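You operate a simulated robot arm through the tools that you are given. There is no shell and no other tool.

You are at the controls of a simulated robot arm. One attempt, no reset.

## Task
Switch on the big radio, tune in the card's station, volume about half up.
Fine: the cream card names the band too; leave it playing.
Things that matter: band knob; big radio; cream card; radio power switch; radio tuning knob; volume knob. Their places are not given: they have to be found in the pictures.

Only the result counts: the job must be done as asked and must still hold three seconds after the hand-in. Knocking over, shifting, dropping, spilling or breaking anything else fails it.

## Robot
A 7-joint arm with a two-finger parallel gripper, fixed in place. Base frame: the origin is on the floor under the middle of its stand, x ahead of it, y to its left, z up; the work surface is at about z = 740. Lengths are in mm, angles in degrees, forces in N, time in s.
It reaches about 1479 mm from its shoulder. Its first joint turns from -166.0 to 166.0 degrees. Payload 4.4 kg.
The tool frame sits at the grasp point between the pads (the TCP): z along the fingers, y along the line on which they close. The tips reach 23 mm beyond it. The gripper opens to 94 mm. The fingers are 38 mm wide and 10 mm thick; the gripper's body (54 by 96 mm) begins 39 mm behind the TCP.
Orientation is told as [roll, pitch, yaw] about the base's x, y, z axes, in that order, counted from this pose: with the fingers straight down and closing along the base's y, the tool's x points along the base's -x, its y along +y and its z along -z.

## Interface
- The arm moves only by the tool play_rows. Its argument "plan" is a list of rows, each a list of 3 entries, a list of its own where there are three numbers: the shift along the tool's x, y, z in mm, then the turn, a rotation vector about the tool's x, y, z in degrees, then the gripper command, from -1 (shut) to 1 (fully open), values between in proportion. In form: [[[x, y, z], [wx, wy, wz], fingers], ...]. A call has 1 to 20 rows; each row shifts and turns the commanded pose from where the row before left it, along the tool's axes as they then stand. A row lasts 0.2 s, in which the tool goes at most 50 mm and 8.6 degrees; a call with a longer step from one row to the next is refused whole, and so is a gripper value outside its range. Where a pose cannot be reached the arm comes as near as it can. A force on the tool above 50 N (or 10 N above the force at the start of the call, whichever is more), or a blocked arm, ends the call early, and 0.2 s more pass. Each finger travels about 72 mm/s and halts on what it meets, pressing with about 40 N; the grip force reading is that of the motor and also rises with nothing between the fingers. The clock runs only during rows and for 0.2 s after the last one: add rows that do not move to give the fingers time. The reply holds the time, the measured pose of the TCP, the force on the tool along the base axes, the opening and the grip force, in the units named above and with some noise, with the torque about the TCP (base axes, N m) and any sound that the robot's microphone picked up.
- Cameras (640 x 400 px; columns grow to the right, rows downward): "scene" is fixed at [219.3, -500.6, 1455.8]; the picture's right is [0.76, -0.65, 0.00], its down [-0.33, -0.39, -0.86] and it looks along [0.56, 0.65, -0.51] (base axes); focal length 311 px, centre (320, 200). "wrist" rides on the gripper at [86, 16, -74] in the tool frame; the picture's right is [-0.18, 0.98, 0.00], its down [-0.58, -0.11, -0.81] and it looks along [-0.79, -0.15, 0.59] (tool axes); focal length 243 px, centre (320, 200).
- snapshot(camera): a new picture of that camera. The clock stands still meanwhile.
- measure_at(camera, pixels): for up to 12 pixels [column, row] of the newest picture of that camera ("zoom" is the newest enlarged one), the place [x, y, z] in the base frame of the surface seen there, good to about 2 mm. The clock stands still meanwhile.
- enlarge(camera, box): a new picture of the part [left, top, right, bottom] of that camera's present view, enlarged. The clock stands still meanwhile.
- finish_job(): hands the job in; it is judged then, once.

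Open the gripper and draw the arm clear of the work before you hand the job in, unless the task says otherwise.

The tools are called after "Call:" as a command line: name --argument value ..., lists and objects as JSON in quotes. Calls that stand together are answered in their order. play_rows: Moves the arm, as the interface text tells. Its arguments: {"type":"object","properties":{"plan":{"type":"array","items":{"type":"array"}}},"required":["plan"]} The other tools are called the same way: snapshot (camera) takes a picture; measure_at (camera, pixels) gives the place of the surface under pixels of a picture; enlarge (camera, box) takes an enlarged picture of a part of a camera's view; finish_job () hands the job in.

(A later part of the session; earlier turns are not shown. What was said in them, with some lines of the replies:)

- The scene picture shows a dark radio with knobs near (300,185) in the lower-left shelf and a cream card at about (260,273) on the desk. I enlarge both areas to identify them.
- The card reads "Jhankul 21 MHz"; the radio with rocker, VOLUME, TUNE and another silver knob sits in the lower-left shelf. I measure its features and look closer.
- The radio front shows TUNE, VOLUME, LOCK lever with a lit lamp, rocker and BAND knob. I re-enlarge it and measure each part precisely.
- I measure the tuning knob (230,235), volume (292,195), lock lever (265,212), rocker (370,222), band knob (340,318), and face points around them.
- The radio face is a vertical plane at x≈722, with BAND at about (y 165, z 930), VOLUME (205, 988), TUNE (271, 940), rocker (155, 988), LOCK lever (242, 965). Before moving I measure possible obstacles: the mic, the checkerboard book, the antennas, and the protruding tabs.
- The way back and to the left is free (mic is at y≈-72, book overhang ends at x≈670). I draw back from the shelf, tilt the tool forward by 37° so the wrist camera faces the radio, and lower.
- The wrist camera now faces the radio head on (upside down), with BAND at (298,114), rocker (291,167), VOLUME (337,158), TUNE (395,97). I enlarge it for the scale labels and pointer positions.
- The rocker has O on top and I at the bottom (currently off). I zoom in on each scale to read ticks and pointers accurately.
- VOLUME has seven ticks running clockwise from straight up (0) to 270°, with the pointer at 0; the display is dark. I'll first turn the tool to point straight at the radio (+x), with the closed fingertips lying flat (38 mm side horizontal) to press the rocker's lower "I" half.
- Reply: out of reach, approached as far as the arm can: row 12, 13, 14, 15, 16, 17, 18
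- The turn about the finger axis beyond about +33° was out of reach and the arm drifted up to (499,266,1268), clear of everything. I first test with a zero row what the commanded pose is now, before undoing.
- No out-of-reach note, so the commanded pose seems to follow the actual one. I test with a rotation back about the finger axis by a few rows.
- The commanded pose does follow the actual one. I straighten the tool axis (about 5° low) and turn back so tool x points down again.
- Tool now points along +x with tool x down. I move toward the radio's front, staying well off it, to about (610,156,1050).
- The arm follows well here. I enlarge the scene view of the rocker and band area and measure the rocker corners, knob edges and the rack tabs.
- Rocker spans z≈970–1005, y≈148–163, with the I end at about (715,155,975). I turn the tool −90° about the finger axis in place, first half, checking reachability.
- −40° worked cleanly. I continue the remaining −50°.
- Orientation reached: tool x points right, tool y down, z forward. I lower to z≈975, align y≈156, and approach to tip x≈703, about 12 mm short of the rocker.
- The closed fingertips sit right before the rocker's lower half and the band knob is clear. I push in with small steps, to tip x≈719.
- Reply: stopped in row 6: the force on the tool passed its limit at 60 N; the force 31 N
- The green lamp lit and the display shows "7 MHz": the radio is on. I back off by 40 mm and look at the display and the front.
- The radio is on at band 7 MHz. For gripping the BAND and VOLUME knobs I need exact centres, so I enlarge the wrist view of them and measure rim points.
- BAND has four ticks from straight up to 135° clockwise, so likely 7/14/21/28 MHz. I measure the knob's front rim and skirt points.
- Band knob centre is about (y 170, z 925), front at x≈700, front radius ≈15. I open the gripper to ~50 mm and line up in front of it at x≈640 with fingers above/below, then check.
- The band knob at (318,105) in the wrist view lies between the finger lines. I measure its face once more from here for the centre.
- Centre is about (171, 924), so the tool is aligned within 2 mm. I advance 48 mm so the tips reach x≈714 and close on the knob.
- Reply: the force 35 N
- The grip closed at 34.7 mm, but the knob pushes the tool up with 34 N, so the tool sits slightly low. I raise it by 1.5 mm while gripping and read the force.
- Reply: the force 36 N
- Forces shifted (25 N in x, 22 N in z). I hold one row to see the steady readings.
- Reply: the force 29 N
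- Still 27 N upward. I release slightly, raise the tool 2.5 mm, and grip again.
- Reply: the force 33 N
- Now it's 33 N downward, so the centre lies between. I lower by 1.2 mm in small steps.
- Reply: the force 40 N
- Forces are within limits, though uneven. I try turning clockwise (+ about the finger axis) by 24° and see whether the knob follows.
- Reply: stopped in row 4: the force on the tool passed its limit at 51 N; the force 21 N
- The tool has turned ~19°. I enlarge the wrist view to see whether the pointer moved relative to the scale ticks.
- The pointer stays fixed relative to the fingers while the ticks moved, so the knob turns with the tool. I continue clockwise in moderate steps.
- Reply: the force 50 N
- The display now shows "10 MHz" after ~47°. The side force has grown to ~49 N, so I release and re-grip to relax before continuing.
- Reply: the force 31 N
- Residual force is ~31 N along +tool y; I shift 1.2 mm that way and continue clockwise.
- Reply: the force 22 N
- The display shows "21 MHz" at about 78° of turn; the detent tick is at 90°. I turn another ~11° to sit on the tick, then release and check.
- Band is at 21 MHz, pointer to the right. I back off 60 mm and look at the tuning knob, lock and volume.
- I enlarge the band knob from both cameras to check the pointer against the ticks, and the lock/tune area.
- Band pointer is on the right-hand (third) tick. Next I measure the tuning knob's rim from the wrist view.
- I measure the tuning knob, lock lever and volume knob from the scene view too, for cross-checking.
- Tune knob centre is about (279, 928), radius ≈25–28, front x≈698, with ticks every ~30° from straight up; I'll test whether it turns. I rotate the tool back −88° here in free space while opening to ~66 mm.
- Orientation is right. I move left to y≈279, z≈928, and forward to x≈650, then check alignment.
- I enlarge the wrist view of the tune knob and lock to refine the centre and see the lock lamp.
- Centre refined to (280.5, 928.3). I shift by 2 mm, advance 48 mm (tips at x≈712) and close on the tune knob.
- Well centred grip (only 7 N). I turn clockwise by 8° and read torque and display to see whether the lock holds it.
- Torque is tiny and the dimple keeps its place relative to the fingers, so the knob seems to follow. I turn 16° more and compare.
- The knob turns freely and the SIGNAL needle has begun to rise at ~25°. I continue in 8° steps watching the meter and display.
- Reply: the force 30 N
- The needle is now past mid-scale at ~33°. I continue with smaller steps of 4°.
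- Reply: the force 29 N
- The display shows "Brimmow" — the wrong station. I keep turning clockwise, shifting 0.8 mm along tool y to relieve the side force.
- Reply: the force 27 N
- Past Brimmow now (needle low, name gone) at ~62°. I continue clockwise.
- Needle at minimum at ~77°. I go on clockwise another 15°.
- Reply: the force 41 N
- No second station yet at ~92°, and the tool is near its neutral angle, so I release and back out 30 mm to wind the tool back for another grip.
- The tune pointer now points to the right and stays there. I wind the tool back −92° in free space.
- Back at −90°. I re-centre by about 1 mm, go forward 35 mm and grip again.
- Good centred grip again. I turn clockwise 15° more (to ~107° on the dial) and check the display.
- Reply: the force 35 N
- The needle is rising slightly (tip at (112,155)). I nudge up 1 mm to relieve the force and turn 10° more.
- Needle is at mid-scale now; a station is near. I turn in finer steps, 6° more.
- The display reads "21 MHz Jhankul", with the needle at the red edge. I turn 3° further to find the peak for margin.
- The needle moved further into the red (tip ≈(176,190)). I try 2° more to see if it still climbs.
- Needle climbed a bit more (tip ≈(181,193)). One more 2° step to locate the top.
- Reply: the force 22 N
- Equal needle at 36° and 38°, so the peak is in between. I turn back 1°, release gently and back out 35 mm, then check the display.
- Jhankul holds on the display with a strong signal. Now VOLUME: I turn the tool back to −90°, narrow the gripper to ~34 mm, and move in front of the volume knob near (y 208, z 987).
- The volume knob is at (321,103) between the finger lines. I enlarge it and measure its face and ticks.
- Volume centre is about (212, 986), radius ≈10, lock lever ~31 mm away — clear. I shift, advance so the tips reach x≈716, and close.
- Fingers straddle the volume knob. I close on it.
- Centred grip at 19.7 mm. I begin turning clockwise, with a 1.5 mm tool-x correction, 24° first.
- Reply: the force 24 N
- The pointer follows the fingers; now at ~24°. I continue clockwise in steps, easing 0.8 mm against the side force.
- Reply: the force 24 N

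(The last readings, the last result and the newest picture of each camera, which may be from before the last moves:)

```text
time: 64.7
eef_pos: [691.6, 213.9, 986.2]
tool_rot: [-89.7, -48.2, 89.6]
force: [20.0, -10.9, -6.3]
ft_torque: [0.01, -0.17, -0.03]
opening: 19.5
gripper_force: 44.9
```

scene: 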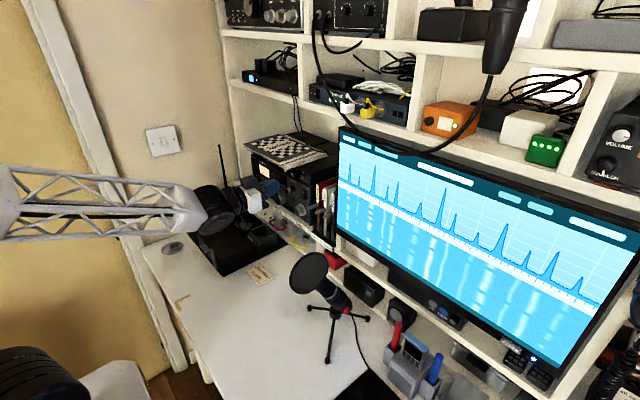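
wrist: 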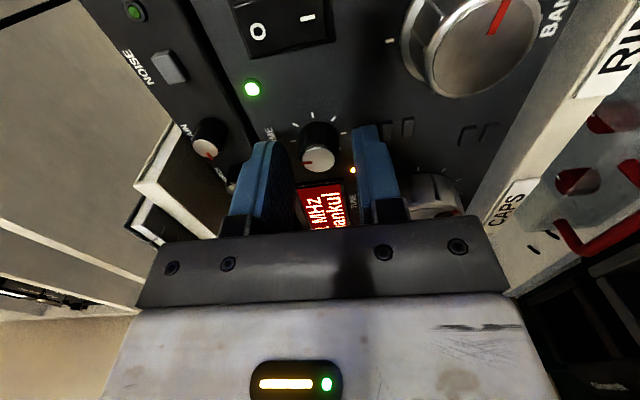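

Forces are modest at ~48°. I turn 20° more and then look at the knob.

Call:
play_rows --plan '[[[0, 0, 0], [0, 0, 6], -1], [[0, 0, 0], [0, 0, 7], -1], [[0, 0, 0], [0, 0, 7], -1], [[0, 0, 0], [0, 0, 0], -1]]'

Call:
enlarge --camera "wrist" --box '[250, 100, 400, 220]'

Call:
enlarge --camera "scene" --box '[260, 155, 320, 215]'

```text
time: 65.7
eef_pos: [692.3, 213.2, 985.3]
tool_rot: [-89.4, -67.9, 89.5]
force: [-7.6, -25.2, -5.9]
ft_torque: [0.0, 0.27, -0.63]
opening: 19.6
gripper_force: 45.0
```

```text
3.33 times, centred on (325, 160) of wrist
```

zoom: 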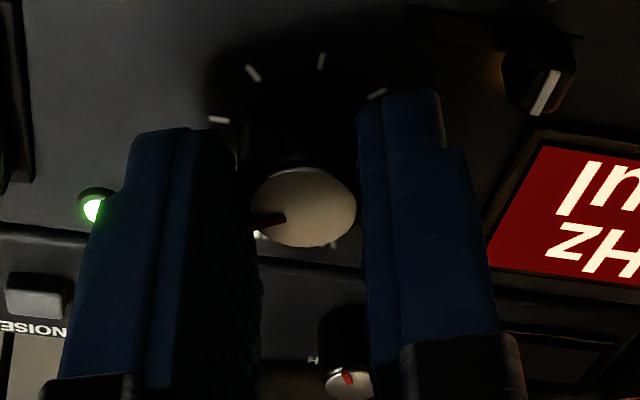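

```text
6.67 times, centred on (290, 185) of scene
```

zoom: 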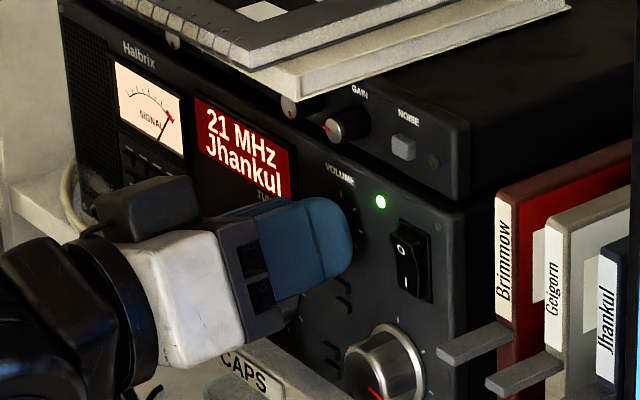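

At ~68° of 135°. I release with a small opening (28 mm), back out and wind the tool back −68°.

Call:
play_rows --plan '[[[0, 0, 0], [0, 0, 0], -0.4], [[0, 0, 0], [0, 0, 0], -0.4], [[0, 0, -15], [0, 0, 0], -0.4], [[0, 0, -20], [0, 0, 0], -0.4], [[0, 0, 0], [0, 0, -7.5], -0.28], [[0, 0, 0], [0, 0, -7.5], -0.28], [[0, 0, 0], [0, 0, -7.5], -0.28], [[0, 0, 0], [0, 0, -7.5], -0.28], [[0, 0, 0], [0, 0, -7.5], -0.28], [[0, 0, 0], [0, 0, -7.5], -0.28], [[0, 0, 0], [0, 0, -7.5], -0.28], [[0, 0, 0], [0, 0, -7.5], -0.28], [[0, 0, 0], [0, 0, -7.5], -0.28], [[0, 0, 0], [0, 0, 0], -0.28]]'

Call:
snapshot --camera "wrist"

Call:
enlarge --camera "wrist" --box '[270, 80, 380, 180]'

Call:
enlarge --camera "scene" --box '[265, 155, 315, 205]'

```text
time: 68.7
eef_pos: [656.9, 213.2, 986.8]
tool_rot: [-89.9, -0.6, 90.1]
force: [0.5, 0.7, -0.4]
ft_torque: [0.0, 0.0, 0.01]
opening: 33.6
gripper_force: 0.1
```

```text
taken
```

wrist: 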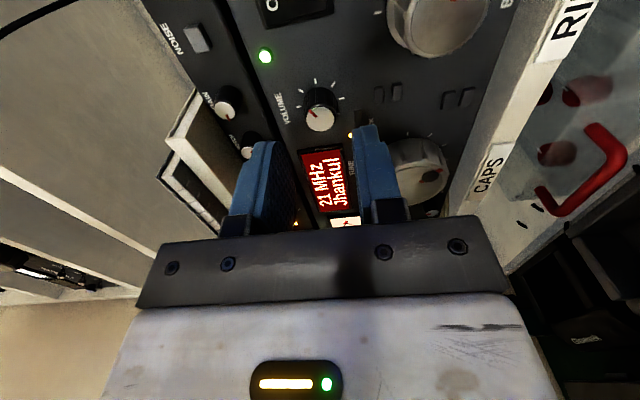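

```text
4.00 times, centred on (325, 130) of wrist
```

zoom: 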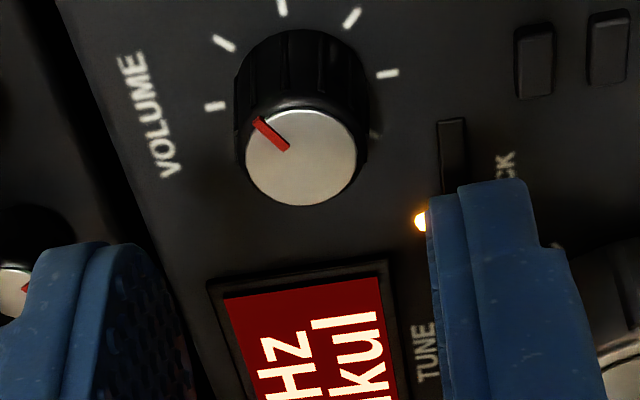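

```text
8.00 times, centred on (290, 180) of scene
```

zoom: 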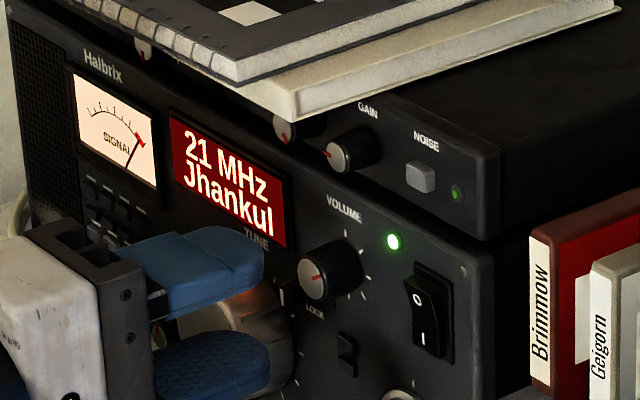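

The volume pointer now sits slightly past the 45° tick (≈55°), so it slipped a little. I go in again, grip and turn ~80° more.

Call:
play_rows --plan '[[[0.5, 0, 15], [0, 0, 0], -0.28], [[0, 0, 13], [0, 0, 0], -0.28], [[0, 0, 8], [0, 0, 0], -0.28], [[0, 0, 0], [0, 0, 0], -0.28], [[0, 0, 0], [0, 0, 0], -1], [[0, 0, 0], [0, 0, 0], -1], [[0, 0, 0], [0, 0, 0], -1]]'

```text
time: 70.3
eef_pos: [691.7, 212.9, 986.4]
tool_rot: [-89.9, -0.6, 89.9]
force: [9.9, -1.9, -1.6]
ft_torque: [0.0, 0.06, 0.02]
opening: 20.0
gripper_force: 45.0
```

Good grip with low side force. I turn clockwise 36° in 6° rows.

Call:
play_rows --plan '[[[0, 0, 0], [0, 0, 6], -1], [[0, 0, 0], [0, 0, 6], -1], [[0, 0, 0], [0, 0, 6], -1], [[0, 0, 0], [0, 0, 6], -1], [[0, 0, 0], [0, 0, 6], -1], [[0, 0, 0], [0, 0, 6], -1], [[0, 0, 0], [0, 0, 0], -1]]'

Call:
enlarge --camera "wrist" --box '[250, 100, 400, 220]'

```text
time: 71.9
eef_pos: [691.9, 212.8, 985.7]
tool_rot: [-89.7, -36.7, 90.0]
force: [32.6, 5.6, -0.9]
ft_torque: [0.04, 0.01, 0.1]
opening: 19.9
gripper_force: 44.6
```

```text
3.33 times, centred on (325, 160) of wrist
```

zoom: 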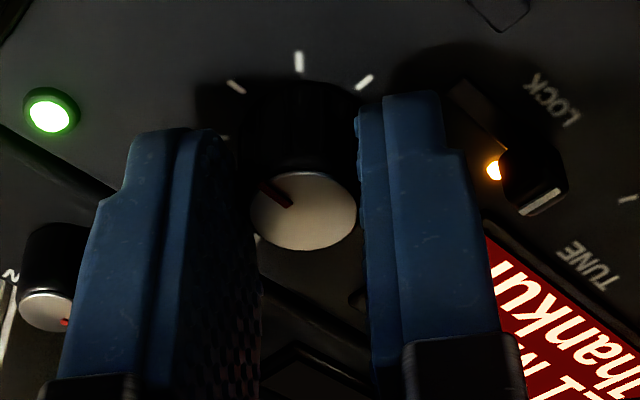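

Knob follows. I ease 1 mm forward against the pull and turn another 42°.

Call:
play_rows --plan '[[[0, 0, 1], [0, 0, 6], -1], [[0, 0, 0], [0, 0, 6], -1], [[0, 0, 0], [0, 0, 6], -1], [[0, 0, 0], [0, 0, 6], -1], [[0, 0, 0], [0, 0, 6], -1], [[0, 0, 0], [0, 0, 6], -1], [[0, 0, 0], [0, 0, 6], -1], [[0, 0, 0], [0, 0, 0], -1]]'

Call:
enlarge --camera "wrist" --box '[250, 100, 400, 220]'

Call:
enlarge --camera "scene" --box '[265, 155, 315, 205]'

```text
time: 73.7
eef_pos: [691.6, 212.8, 985.7]
tool_rot: [-88.8, -78.6, 89.1]
force: [-20.9, 32.9, -7.6]
ft_torque: [0.0, -0.43, 0.91]
opening: 19.7
gripper_force: 45.3
```

```text
3.33 times, centred on (325, 160) of wrist
```

zoom: 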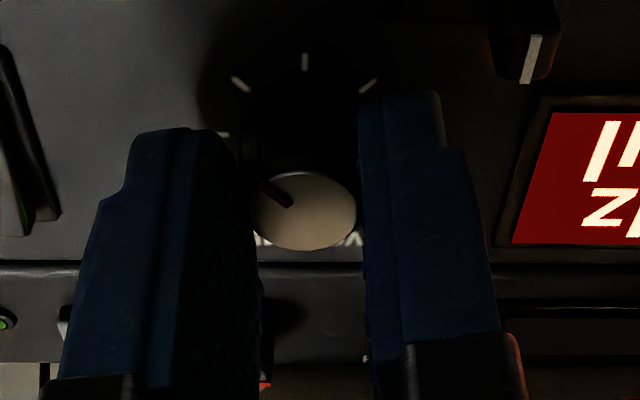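

```text
8.00 times, centred on (290, 180) of scene
```

zoom: 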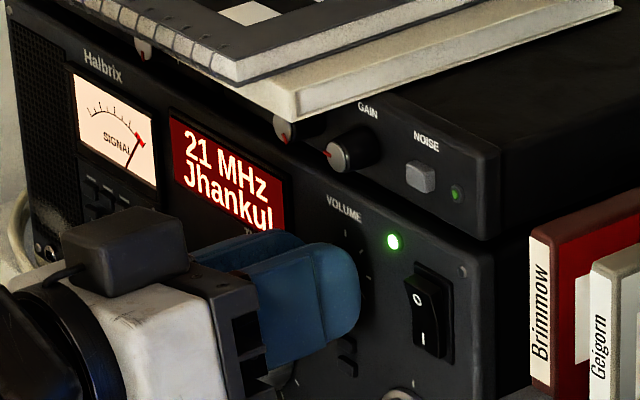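

Turned ~79° in this grip. I release with a small opening, back out 50 mm and inspect the pointer.

Call:
play_rows --plan '[[[0, 0, 0], [0, 0, 0], -0.4], [[0, 0, 0], [0, 0, 0], -0.4], [[0, 0, 0], [0, 0, 0], -0.4], [[0, 0, -15], [0, 0, 0], -0.4], [[0, 0, -25], [0, 0, 0], -0.4], [[0, 0, -30], [0, 0, 0], -0.4], [[0, 0, 0], [0, 0, 0], -0.4]]'

Call:
snapshot --camera "wrist"

Call:
enlarge --camera "scene" --box '[280, 170, 310, 200]'

```text
time: 75.3
eef_pos: [623.1, 212.2, 986.2]
tool_rot: [-89.3, -78.6, 89.3]
force: [-0.5, -1.2, 0.9]
ft_torque: [0.01, 0.02, 0.03]
opening: 28.4
gripper_force: 0.0
```

```text
taken
```

wrist: 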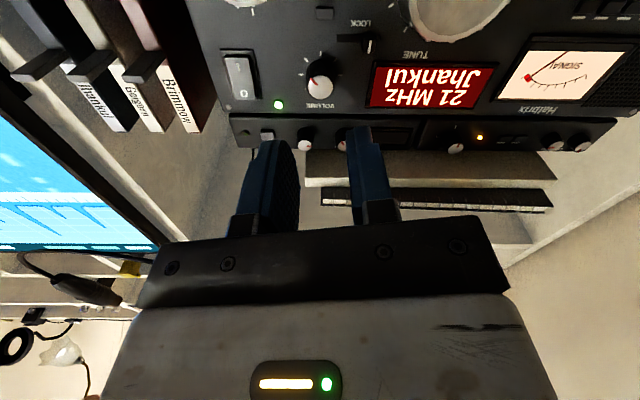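

```text
13.33 times, centred on (295, 185) of scene
```

zoom: 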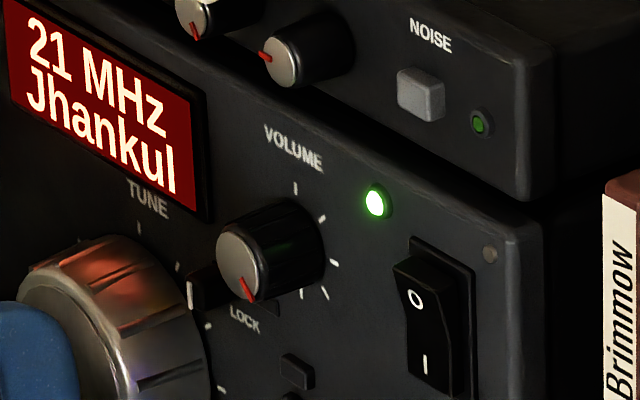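

The pointer now points down-right. I enlarge the wrist view to compare it with the ticks.

Call:
enlarge --camera "wrist" --box '[290, 45, 360, 110]'

```text
6.15 times, centred on (325, 78) of wrist
```

zoom: 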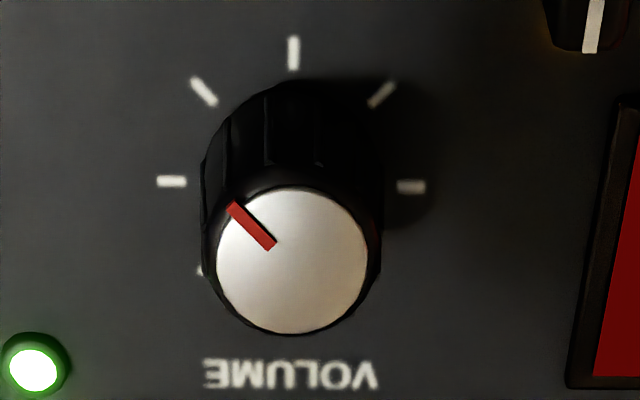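

Pointer is 42° past the right-hand tick, i.e. ≈133° of the 270° scale — about half. I back off further, open the gripper and then verify everything.

Call:
play_rows --plan '[[[0, 0, -30], [0, 0, 0], 0.5], [[0, 0, -30], [0, 0, 0], 1], [[0, 0, -20], [0, 0, 0], 1], [[0, 0, 0], [0, 0, 0], 1], [[0, 0, 0], [0, 0, 0], 1]]'

Call:
snapshot --camera "scene"

Call:
enlarge --camera "scene" --box '[265, 155, 325, 225]'

Call:
snapshot --camera "wrist"

```text
time: 76.5
eef_pos: [544.0, 211.7, 988.6]
tool_rot: [-89.2, -78.6, 89.3]
force: [0.2, 1.0, 0.5]
ft_torque: [0.03, -0.01, -0.01]
opening: 94.0
gripper_force: 0.1
```

```text
taken
```

scene: 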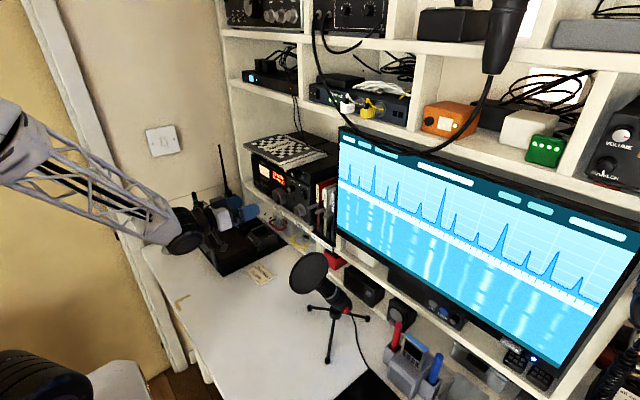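

```text
5.71 times, centred on (295, 190) of scene
```

zoom: 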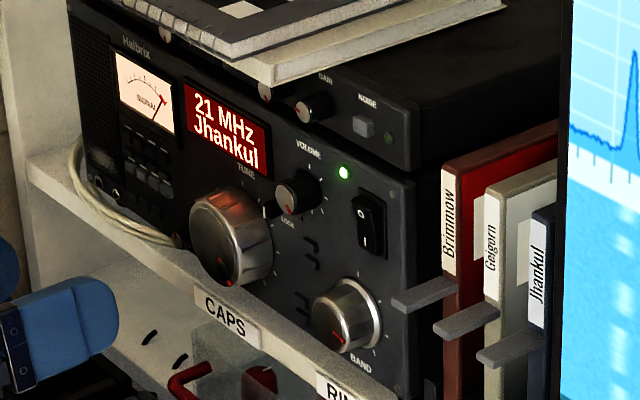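

```text
taken
```

wrist: 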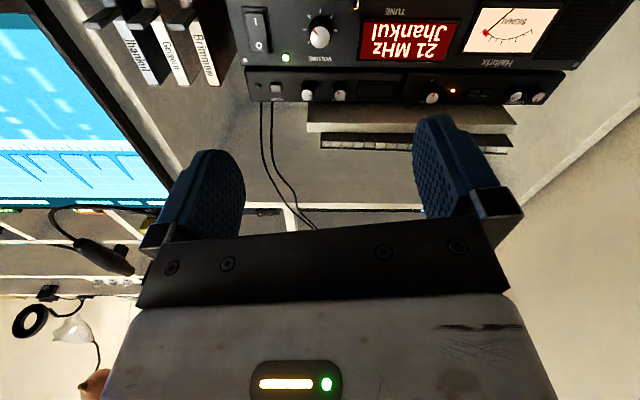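

Final check: display "21 MHz Jhankul" with a strong signal, power lamp lit, band on 21, volume at about half, the radio and its neighbours in the same pixels as before, and the open gripper is ~155 mm clear at x≈544. I let a second pass to confirm it holds.

Call:
play_rows --plan '[[[0, 0, 0], [0, 0, 0], 1], [[0, 0, 0], [0, 0, 0], 1], [[0, 0, 0], [0, 0, 0], 1], [[0, 0, 0], [0, 0, 0], 1], [[0, 0, 0], [0, 0, 0], 1], [[0, 0, 0], [0, 0, 0], 1], [[0, 0, 0], [0, 0, 0], 1], [[0, 0, 0], [0, 0, 0], 1]]'

Call:
enlarge --camera "scene" --box '[265, 155, 325, 225]'

```text
time: 78.3
eef_pos: [544.3, 213.1, 988.9]
tool_rot: [-89.2, -78.5, 89.3]
force: [-0.1, -0.5, -0.9]
ft_torque: [0.0, -0.05, 0.0]
opening: 93.8
gripper_force: 0.1
```

```text
5.71 times, centred on (295, 190) of scene
```

zoom: 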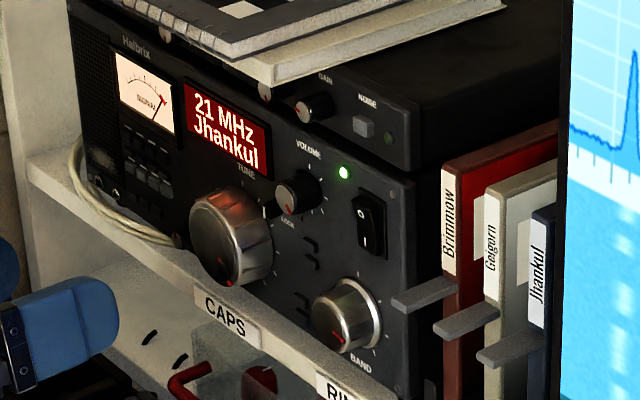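

The state holds: "21 MHz Jhankul" on the display, lamp lit, needle in the red, volume at about half, arm clear and gripper open. I hand the job in.

Call:
finish_job

```text
The job is handed in.
```

The big radio is on, set to the 21 MHz band and tuned to Jhankul, the station on the cream card. The volume is at about half.

- **Power:** the rocker is pressed to I, and the green lamp is lit.
- **Station:** the display reads "21 MHz Jhankul" with the signal needle in the red. I set the tuning at the peak of the signal, and it still held just before hand-in.
- **Volume:** the pointer sits about 133° along the 270° scale. The robot's microphone reported no sound at any point, so I judged this by the pointer and not by ear.
- **Everything else:** the radio and the things around it look unmoved compared with the first pictures. I left the LOCK lever as I found it, with its lamp lit. It did not stop the tuning knob from turning.

I opened the gripper and drew the arm about 155 mm clear of the radio before handing in.
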